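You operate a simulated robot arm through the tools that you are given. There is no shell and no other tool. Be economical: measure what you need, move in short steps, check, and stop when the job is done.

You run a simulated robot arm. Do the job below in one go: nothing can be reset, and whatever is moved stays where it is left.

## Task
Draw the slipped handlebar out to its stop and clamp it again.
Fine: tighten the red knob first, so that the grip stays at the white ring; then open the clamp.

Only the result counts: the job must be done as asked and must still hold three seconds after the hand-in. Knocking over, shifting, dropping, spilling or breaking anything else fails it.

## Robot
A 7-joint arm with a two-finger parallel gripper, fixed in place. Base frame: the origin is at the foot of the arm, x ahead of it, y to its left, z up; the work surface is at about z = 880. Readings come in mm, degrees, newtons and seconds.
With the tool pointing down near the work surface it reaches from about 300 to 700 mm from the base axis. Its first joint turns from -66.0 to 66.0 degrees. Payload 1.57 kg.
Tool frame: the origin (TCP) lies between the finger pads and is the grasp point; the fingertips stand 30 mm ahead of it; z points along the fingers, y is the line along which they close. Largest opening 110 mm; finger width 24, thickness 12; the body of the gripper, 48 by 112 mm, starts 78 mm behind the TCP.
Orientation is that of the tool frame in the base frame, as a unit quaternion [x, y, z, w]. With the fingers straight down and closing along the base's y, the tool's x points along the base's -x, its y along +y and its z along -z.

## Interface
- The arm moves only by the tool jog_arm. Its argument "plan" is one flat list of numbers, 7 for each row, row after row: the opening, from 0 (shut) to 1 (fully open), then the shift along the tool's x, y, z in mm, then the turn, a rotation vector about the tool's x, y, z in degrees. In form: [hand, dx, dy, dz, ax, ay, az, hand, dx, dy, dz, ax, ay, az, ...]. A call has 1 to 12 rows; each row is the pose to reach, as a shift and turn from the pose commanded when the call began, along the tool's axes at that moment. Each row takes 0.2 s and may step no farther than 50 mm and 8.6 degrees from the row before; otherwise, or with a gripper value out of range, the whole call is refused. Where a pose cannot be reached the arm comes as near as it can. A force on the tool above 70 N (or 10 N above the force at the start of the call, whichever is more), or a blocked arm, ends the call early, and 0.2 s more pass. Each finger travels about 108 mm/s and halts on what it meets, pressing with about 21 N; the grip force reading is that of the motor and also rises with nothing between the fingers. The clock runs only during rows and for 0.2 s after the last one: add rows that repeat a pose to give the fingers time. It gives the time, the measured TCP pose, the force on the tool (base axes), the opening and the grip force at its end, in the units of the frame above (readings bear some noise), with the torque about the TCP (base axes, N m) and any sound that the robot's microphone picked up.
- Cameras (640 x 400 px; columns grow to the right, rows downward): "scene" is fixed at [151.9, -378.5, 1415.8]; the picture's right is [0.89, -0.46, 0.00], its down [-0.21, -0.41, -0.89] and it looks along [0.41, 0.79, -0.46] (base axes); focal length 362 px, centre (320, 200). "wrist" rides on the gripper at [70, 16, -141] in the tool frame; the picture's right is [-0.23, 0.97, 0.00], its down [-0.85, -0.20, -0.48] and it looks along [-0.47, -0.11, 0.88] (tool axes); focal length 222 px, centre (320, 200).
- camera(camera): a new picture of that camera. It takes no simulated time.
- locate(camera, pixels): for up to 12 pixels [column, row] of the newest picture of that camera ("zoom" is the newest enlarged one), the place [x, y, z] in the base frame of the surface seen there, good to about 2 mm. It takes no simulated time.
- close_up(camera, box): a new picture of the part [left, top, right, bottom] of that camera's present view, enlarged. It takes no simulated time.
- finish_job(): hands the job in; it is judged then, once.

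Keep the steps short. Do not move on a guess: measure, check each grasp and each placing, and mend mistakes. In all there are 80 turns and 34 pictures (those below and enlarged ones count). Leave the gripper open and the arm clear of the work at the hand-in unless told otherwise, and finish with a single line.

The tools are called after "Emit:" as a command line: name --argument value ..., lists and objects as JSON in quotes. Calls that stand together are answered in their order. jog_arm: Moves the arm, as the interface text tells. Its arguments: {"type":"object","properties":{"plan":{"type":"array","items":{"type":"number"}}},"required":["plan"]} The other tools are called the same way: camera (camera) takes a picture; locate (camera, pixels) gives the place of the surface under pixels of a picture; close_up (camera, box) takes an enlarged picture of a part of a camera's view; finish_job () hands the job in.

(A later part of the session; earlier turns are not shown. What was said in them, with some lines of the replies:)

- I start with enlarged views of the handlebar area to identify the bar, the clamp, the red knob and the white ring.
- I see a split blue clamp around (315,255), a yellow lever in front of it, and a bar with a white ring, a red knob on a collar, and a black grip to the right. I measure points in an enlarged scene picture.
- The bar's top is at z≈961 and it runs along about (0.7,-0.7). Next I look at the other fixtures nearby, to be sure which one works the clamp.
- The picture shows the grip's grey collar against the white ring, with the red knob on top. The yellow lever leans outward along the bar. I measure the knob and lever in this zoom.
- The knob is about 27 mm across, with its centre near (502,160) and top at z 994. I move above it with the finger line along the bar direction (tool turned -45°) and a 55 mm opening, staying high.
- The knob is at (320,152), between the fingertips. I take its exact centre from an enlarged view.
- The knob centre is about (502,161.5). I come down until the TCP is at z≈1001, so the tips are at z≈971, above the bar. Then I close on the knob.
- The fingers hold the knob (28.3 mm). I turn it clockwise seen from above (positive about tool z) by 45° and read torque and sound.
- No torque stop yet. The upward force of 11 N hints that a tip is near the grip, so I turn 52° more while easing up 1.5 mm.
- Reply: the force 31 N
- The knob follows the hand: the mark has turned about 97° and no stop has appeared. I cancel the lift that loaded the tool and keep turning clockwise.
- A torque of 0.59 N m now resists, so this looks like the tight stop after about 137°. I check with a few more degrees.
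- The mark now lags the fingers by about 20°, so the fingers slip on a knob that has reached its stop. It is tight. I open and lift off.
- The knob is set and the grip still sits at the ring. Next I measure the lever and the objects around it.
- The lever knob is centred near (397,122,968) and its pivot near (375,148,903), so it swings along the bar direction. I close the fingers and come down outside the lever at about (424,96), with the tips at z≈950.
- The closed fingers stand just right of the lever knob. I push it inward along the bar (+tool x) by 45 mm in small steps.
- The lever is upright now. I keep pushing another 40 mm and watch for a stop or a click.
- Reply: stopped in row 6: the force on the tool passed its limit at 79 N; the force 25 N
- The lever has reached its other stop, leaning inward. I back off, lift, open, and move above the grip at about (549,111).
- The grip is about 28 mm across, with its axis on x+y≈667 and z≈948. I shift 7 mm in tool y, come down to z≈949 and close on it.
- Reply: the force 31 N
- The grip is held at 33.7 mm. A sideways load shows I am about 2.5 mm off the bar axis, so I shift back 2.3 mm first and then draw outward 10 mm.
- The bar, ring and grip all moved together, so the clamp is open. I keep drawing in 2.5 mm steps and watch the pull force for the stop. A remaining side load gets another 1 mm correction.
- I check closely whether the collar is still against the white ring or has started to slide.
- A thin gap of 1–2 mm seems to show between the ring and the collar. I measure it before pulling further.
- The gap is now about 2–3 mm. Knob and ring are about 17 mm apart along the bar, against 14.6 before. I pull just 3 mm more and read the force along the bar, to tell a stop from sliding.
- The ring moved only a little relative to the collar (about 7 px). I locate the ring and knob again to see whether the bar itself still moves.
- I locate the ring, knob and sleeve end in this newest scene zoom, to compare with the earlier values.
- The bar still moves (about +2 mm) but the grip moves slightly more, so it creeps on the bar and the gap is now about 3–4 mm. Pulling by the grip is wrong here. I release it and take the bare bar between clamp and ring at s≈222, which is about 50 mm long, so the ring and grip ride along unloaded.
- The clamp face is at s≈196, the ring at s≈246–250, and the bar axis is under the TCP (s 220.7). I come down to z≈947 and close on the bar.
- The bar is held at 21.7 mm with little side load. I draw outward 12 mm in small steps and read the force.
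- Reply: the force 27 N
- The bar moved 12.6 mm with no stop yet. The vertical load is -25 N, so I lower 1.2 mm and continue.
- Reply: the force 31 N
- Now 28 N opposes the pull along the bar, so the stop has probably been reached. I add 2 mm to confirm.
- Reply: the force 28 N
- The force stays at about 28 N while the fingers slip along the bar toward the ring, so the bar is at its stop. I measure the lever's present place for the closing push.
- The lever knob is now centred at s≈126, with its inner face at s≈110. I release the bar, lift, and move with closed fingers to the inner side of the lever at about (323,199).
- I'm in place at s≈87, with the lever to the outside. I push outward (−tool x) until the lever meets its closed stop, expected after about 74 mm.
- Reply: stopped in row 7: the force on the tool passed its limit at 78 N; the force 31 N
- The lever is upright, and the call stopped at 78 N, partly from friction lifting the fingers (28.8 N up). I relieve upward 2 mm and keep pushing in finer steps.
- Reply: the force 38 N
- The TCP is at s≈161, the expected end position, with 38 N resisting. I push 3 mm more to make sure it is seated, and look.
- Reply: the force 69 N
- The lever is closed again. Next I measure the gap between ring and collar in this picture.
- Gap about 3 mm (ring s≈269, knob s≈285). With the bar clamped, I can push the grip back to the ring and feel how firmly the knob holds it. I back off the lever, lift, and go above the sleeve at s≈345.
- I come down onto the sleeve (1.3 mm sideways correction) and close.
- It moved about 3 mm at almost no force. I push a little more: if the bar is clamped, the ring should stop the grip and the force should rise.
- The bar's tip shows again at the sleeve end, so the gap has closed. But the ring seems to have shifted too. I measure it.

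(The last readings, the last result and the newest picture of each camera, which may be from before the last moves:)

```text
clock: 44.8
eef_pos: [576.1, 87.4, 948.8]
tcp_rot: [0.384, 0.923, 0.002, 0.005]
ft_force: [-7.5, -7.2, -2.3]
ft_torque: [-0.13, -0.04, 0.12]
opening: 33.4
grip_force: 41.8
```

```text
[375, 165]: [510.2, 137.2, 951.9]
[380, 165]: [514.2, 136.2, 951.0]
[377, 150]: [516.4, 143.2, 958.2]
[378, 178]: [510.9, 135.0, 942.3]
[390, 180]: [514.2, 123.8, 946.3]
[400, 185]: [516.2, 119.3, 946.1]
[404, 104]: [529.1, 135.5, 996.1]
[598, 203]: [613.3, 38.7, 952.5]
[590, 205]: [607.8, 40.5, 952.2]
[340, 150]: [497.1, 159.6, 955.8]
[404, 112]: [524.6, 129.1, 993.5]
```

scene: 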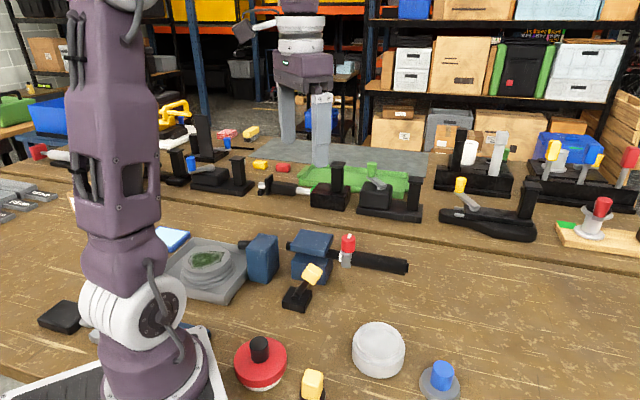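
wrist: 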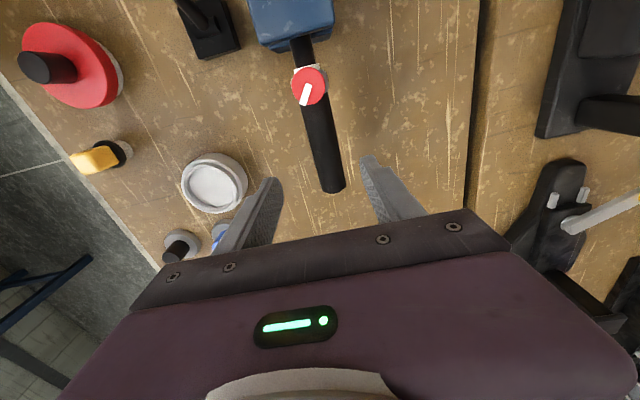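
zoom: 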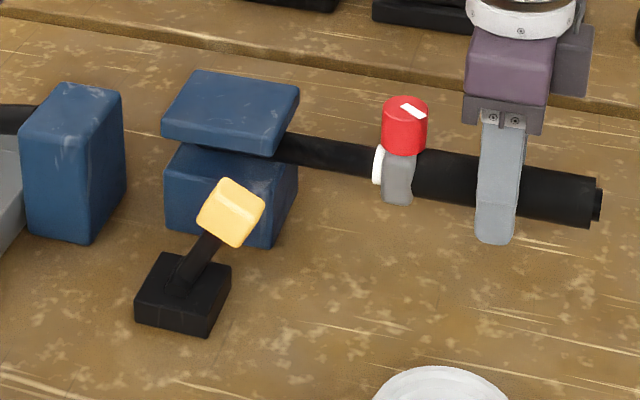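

The ring went in about 3.5 mm with the grip pushing it, so the bar must be drawn out again, and the grip is now back at the ring. First I check that the knob is really at its tight stop. I release, lift, and regrip the knob at about (530,134), tips at z≈972.

Emit:
jog_arm --plan '[0.35, 0, 0, 0, 0, 0, 0, 0.5, 0, 0, 0, 0, 0, 0, 0.55, 0, 0, 0, 0, 0, 0, 0.55, 0, 0, -45, 0, 0, 0, 0.55, 0, 0, -90, 0, 0, 0, 0.55, 0, 0, -100, 0, 0, 0, 0.55, 35, 0.5, -100, 0, 0, 0, 0.55, 66, 0.7, -100, 0, 0, 0, 0.55, 66, 0.7, -100, 0, 0, 0]'

Emit:
camera --camera "wrist"

```text
clock: 46.8
eef_pos: [530.3, 136.4, 1048.1]
tcp_rot: [0.385, 0.923, 0.001, 0.006]
ft_force: [-0.7, 0.0, 0.6]
ft_torque: [0.01, -0.03, 0.0]
opening: 60.6
grip_force: 0.0
```

```text
2 pictures are left
```

wrist: 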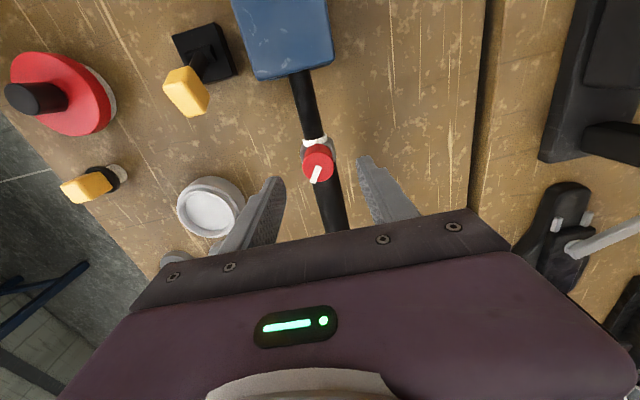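

Emit:
locate --camera "wrist" --pixels '[[318, 160], [305, 162], [332, 162], [318, 148], [318, 172], [313, 141], [325, 142], [308, 144], [310, 110], [320, 175]]'

```text
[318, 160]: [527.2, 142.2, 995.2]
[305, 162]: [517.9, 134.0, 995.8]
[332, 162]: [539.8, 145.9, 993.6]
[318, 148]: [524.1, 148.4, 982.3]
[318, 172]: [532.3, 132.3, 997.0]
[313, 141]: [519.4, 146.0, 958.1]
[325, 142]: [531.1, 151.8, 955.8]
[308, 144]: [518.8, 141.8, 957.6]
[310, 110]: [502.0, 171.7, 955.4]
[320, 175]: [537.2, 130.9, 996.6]
```

The TCP is over the knob within about 1.5 mm. I come down to z≈1002, close, and turn clockwise, watching torque.

Emit:
jog_arm --plan '[0.55, 1, -0.4, 30, 0, 0, 0, 0.55, 1, -0.4, 46, 0, 0, 0, 0.4, 1, -0.4, 46, 0, 0, 0, 0.25, 1, -0.4, 46, 0, 0, 0, 0.15, 1, -0.4, 46, 0, 0, 0, 0.12, 1, -0.4, 46, 0, 0, 0, 0.12, 1, -0.4, 46, 0, 0, 0]'

Emit:
jog_arm --plan '[0.12, 0, 0, 0, 0, 0, 4, 0.12, 0, 0, 0, 0, 0, 8, 0.12, 0, 0, 0, 0, 0, 12]'

```text
clock: 48.4
eef_pos: [529.0, 134.9, 1002.7]
tcp_rot: [0.385, 0.923, 0.0, 0.005]
ft_force: [-3.3, -3.9, -4.0]
ft_torque: [-0.34, 0.13, 0.02]
opening: 28.4
grip_force: 38.6
```

```text
clock: 49.2
eef_pos: [530.0, 136.1, 1002.1]
tcp_rot: [0.479, 0.878, 0.002, 0.006]
ft_force: [-3.9, -4.6, -3.8]
ft_torque: [-0.53, 0.43, 0.64]
opening: 28.5
grip_force: 38.8
```

0.64 N m rises at once within 12°, so the knob is at its tight stop. I release it, lift and turn the hand back 12°.

Emit:
jog_arm --plan '[0.3, 0, 0, 0, 0, 0, 0, 0.5, 0, 0, 0, 0, 0, 0, 0.55, 0, 0, 0, 0, 0, 0, 0.55, 0, 0, -40, 0, 0, 0, 0.55, 0, 0, -80, 0, 0, -6, 0.4, 0, 0, -100, 0, 0, -12, 0.4, 0, 0, -100, 0, 0, -12]'

```text
clock: 50.8
eef_pos: [527.3, 136.1, 1102.9]
tcp_rot: [0.384, 0.923, 0.001, 0.006]
ft_force: [0.3, -0.3, 0.7]
ft_torque: [0.02, -0.03, -0.01]
opening: 43.9
grip_force: 0.1
```

I move with closed fingers to the outer side of the lever at about (424,96) and come down to z≈980.

Emit:
jog_arm --plan '[0.2, 18, -40, 0, 0, 0, 0, 0, 36, -80, 0, 0, 0, 0, 0, 44.7, -101.4, 15, 0, 0, 0, 0, 44.7, -101.4, 60, 0, 0, 0, 0, 44.7, -101.4, 100, 0, 0, 0, 0, 44.7, -101.4, 122, 0, 0, 0, 0, 44.7, -101.4, 122, 0, 0, 0]'

Emit:
jog_arm --plan '[0, 8, 0, 0, 0, 0, 0, 0, 15, 0, 0, 0, 0, 0, 0, 21, 0, 0, 0, 0, 0, 0, 27, 0, 0, 0, 0, 0, 0, 33, 0, 0, 0, 0, 0, 0, 39, 0, 0, 0, 0, 0, 0, 45, 0, 0, 0, 0, 0]'

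```text
clock: 52.4
eef_pos: [425.3, 96.6, 979.5]
tcp_rot: [0.385, 0.923, 0.001, 0.007]
ft_force: [-0.5, 0.6, -0.2]
ft_torque: [-0.01, 0.01, -0.02]
opening: 0.1
grip_force: 21.3
```

```text
clock: 54.0
eef_pos: [394.5, 127.7, 980.8]
tcp_rot: [0.386, 0.923, 0.003, 0.007]
ft_force: [0.5, -13.1, 45.4]
ft_torque: [0.49, 0.4, 0.1]
opening: 0.0
grip_force: 20.8
```

The lever is near upright. I ease up 2 mm to shed the vertical friction and push on to the open stop (TCP s≈159).

Emit:
jog_arm --plan '[0, 0, 0, -2, 0, 0, 0, 0, 4, 0, -2, 0, 0, 0, 0, 8, 0, -2, 0, 0, 0, 0, 12, 0, -2, 0, 0, 0, 0, 16, 0, -2, 0, 0, 0, 0, 20, 0, -2, 0, 0, 0, 0, 24, 0, -2, 0, 0, 0, 0, 28, 0, -2, 0, 0, 0, 0, 31, 0, -2, 0, 0, 0, 0, 33, 0, -2, 0, 0, 0]'

```text
clock: 56.2
eef_pos: [373.0, 149.5, 980.8]
tcp_rot: [0.386, 0.923, 0.001, 0.008]
ft_force: [33.9, -33.9, -10.6]
ft_torque: [-0.86, -0.8, 0.11]
opening: 0.3
grip_force: 21.0
```

The lever is at the open stop (s≈158, 48 N). I back off, lift, and move above the bare bar at s≈226.

Emit:
jog_arm --plan '[0, -15, 0, 0, 0, 0, 0, 0, -15, 0, -45, 0, 0, 0, 0, -15, 0, -88, 0, 0, 0, 0.2, -35, 35, -88, 0, 0, 0, 0.4, -55, 70, -88, 0, 0, 0, 0.5, -70, 101, -88, 0, 0, 0, 0.5, -70, 101, -88, 0, 0, 0, 0.5, -70, 101, -88, 0, 0, 0]'

```text
clock: 58.0
eef_pos: [489.2, 173.2, 1068.4]
tcp_rot: [0.385, 0.923, 0.002, 0.006]
ft_force: [-0.4, 1.2, -0.8]
ft_torque: [-0.01, -0.02, -0.02]
opening: 55.0
grip_force: 0.1
```

I correct +1.7 mm sideways, come down to z≈947 and close on the bar.

Emit:
jog_arm --plan '[0.5, 0, 1.7, 45, 0, 0, 0, 0.5, 0, 1.7, 90, 0, 0, 0, 0.5, 0, 1.7, 121, 0, 0, 0, 0.5, 0, 1.7, 121, 0, 0, 0, 0.3, 0, 1.7, 121, 0, 0, 0, 0.15, 0, 1.7, 121, 0, 0, 0, 0.08, 0, 1.7, 121, 0, 0, 0, 0.08, 0, 1.7, 121, 0, 0, 0]'

Emit:
jog_arm --plan '[0.08, -1.5, 0, 0, 0, 0, 0, 0.08, -3, 0, 0, 0, 0, 0, 0.08, -4, 0, 0, 0, 0, 0, 0.08, -5, 0, 0, 0, 0, 0, 0.08, -5, 0, 0, 0, 0, 0]'

```text
clock: 59.8
eef_pos: [491.8, 172.5, 948.2]
tcp_rot: [0.384, 0.923, -0.001, 0.005]
ft_force: [-16.1, -15.9, -1.9]
ft_torque: [-0.05, 0.08, 0.22]
opening: 21.3
grip_force: 34.4
```

```text
clock: 61.0
eef_pos: [493.0, 171.1, 948.5]
tcp_rot: [0.385, 0.923, -0.001, 0.002]
ft_force: [-35.8, -1.2, -9.1]
ft_torque: [0.2, 0.21, 0.11]
opening: 21.6
grip_force: 34.2
```

Now 24 N opposes the pull after about 2 mm, so the stop looks near. I relieve the side load and pull 2.5 mm more to confirm.

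Emit:
jog_arm --plan '[0.08, 0, -1.5, 0, 0, 0, 0, 0.08, -1, -1.5, 0, 0, 0, 0, 0.08, -2.5, -1.5, 0, 0, 0, 0, 0.08, -2.5, -1.5, 0, 0, 0, 0]'

Emit:
close_up --camera "scene" --box '[240, 215, 440, 325]'

```text
clock: 62.0
eef_pos: [495.7, 168.7, 949.2]
tcp_rot: [0.385, 0.923, 0.001, 0.005]
ft_force: [-32.8, 6.4, 1.9]
ft_torque: [0.1, 0.22, 0.11]
opening: 21.5
grip_force: 34.8
```

```text
3.20 times, centred on (340, 270) of scene
```

zoom: 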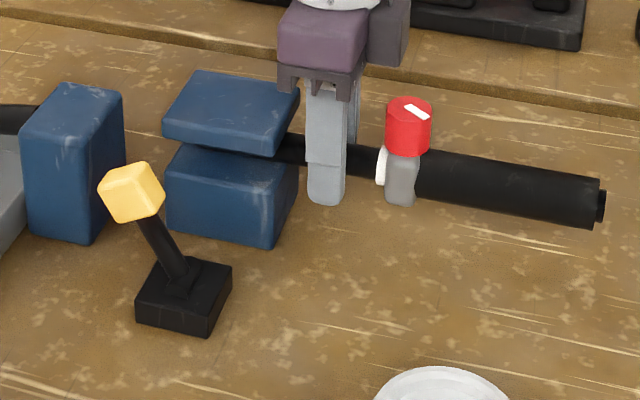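

The ring is back at the earlier stop position (x≈376–388), the collar touches it, and the bar tip shows at the sleeve end. I check with a measurement.

Emit:
locate --camera "zoom" --pixels '[[379, 165], [384, 165], [382, 155], [383, 178], [395, 180], [405, 185], [408, 107], [602, 205], [595, 210]]'

```text
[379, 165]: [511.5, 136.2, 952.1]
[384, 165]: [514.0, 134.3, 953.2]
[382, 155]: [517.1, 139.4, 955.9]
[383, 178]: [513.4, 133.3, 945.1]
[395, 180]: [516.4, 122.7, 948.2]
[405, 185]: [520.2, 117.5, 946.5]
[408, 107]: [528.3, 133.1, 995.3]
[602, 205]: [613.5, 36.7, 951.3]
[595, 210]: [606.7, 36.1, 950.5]
```

To be sure, I pull another 4 mm. At the stop the fingers just slip on the bar at the same force.

Emit:
jog_arm --plan '[0.08, -1.5, 0, 0, 0, 0, 0, 0.08, -3, 0, 0, 0, 0, 0, 0.08, -4.5, 0, 0, 0, 0, 0, 0.08, -4.5, 0, 0, 0, 0, 0]'

```text
clock: 63.0
eef_pos: [500.8, 164.4, 948.3]
tcp_rot: [0.385, 0.923, 0.001, 0.005]
ft_force: [-30.2, 9.6, -0.1]
ft_torque: [0.16, 0.23, 0.1]
opening: 21.4
grip_force: 35.2
```

The force is a constant 28 N with the fingers slipping, so the bar is at the stop. I release, lift, and go to the inner side of the lever with closed fingers.

Emit:
jog_arm --plan '[0.3, 1.5, 0, 0, 0, 0, 0, 0.5, 1.5, 0, 0, 0, 0, 0, 0.5, 1.5, 0, 0, 0, 0, 0, 0.5, 1.5, 0, -45, 0, 0, 0, 0.5, 1.5, 0, -90, 0, 0, 0, 0.4, 1.5, 0, -112, 0, 0, 0, 0.2, 40, -25, -112, 0, 0, 0, 0, 80, -50, -112, 0, 0, 0, 0, 116, -75, -112, 0, 0, 0, 0, 152, -101, -112, 0, 0, 0, 0, 152, -101, -112, 0, 0, 0]'

Emit:
jog_arm --plan '[0, 0, 0, 40, 0, 0, 0, 0, 0, 0, 70, 0, 0, 0, 0, 0, 0, 80, 0, 0, 0]'

```text
clock: 65.4
eef_pos: [320.8, 201.1, 1057.9]
tcp_rot: [0.385, 0.923, 0.002, 0.006]
ft_force: [-0.8, -0.9, 0.2]
ft_torque: [0.01, 0.0, -0.01]
opening: 0.0
grip_force: 21.0
```

```text
clock: 66.2
eef_pos: [322.9, 202.5, 979.1]
tcp_rot: [0.385, 0.923, 0.001, 0.005]
ft_force: [0.3, -0.3, 0.1]
ft_torque: [0.0, -0.02, 0.01]
opening: 0.1
grip_force: 20.5
```

I push outward, easing the fingers up with the rising lever to avoid the earlier overload.

Emit:
jog_arm --plan '[0, -7, 0, 0, 0, 0, 0, 0, -13, 0, 0, 0, 0, 0, 0, -18, 0, -1.5, 0, 0, 0, 0, -23, 0, -3, 0, 0, 0, 0, -28, 0, -4.5, 0, 0, 0, 0, -33, 0, -5.5, 0, 0, 0, 0, -38, 0, -6, 0, 0, 0, 0, -42, 0, -6, 0, 0, 0, 0, -46, 0, -6, 0, 0, 0, 0, -50, 0, -5, 0, 0, 0]'

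Emit:
jog_arm --plan '[0, -4, 0, 0, 0, 0, 0, 0, -8, 0, 0, 0, 0, 0, 0, -12, 0, 0, 0, 0, 0, 0, -16, 0, 0, 0, 0, 0, 0, -19, 0, 0, 0, 0, 0, 0, -22, 0, 0, 0, 0, 0, 0, -25, 0, 0, 0, 0, 0, 0, -28, 0, 0, 0, 0, 0]'

```text
clock: 68.4
eef_pos: [357.2, 166.0, 985.6]
tcp_rot: [0.385, 0.923, 0.001, 0.006]
ft_force: [-0.3, 0.7, -0.3]
ft_torque: [0.02, 0.01, -0.02]
opening: 0.2
grip_force: 21.0
```

```text
clock: 70.2
eef_pos: [375.6, 148.6, 984.8]
tcp_rot: [0.384, 0.923, 0.002, 0.004]
ft_force: [-15.2, 19.8, 1.3]
ft_torque: [0.58, 0.32, 0.11]
opening: 0.0
grip_force: 21.5
```

The TCP is at s≈160.5 with 25 N, at the closed stop as before. I seat it with 2.5 mm more, then back off and lift clear with the gripper open.

Emit:
jog_arm --plan '[0, -1.5, 0, 0, 0, 0, 0, 0, -2.5, 0, 0, 0, 0, 0, 0, -2.5, 0, 0, 0, 0, 0]'

Emit:
jog_arm --plan '[0, 12, 0, 0, 0, 0, 0, 0, 16, 0, -40, 0, 0, 0, 0.2, 16, 0, -85, 0, 0, 0, 0.5, 16, 0, -130, 0, 0, 0, 0.8, 16, -30, -160, 0, 0, 0, 0.8, 16, -30, -200, 0, 0, 0, 0.8, 16, -30, -200, 0, 0, 0]'

Emit:
close_up --camera "scene" --box '[240, 215, 440, 325]'

```text
clock: 71.0
eef_pos: [376.3, 148.3, 982.8]
tcp_rot: [0.383, 0.924, 0.001, 0.003]
ft_force: [-34.5, 44.7, -3.6]
ft_torque: [0.95, 1.17, 0.15]
opening: 0.1
grip_force: 21.3
```

```text
clock: 72.6
eef_pos: [343.3, 134.9, 1185.1]
tcp_rot: [0.386, 0.923, 0.001, 0.006]
ft_force: [-0.5, -1.3, 0.6]
ft_torque: [0.0, 0.0, -0.02]
opening: 88.0
grip_force: 0.1
```

```text
3.20 times, centred on (340, 270) of scene
```

zoom: 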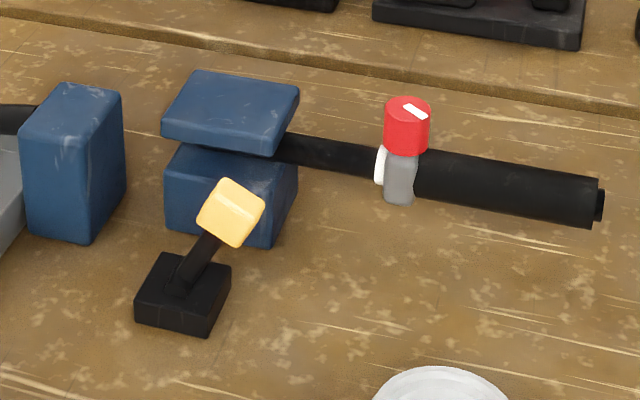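

The lever is back in its closed position, the bar is out at its stop, the collar sits against the white ring, and the arm is clear with the gripper open. I hand in.

Emit:
finish_job

```text
The job is handed in.
```

I handed the job in with the red knob tight, the handlebar drawn out to its stop, the grip against the white ring and the clamp closed; the last picture showed the bar about 1 mm short of its place under pull, and the grip had crept 3–4 mm off the ring on the first draw, so I pushed it back and drew the bar out a second time.
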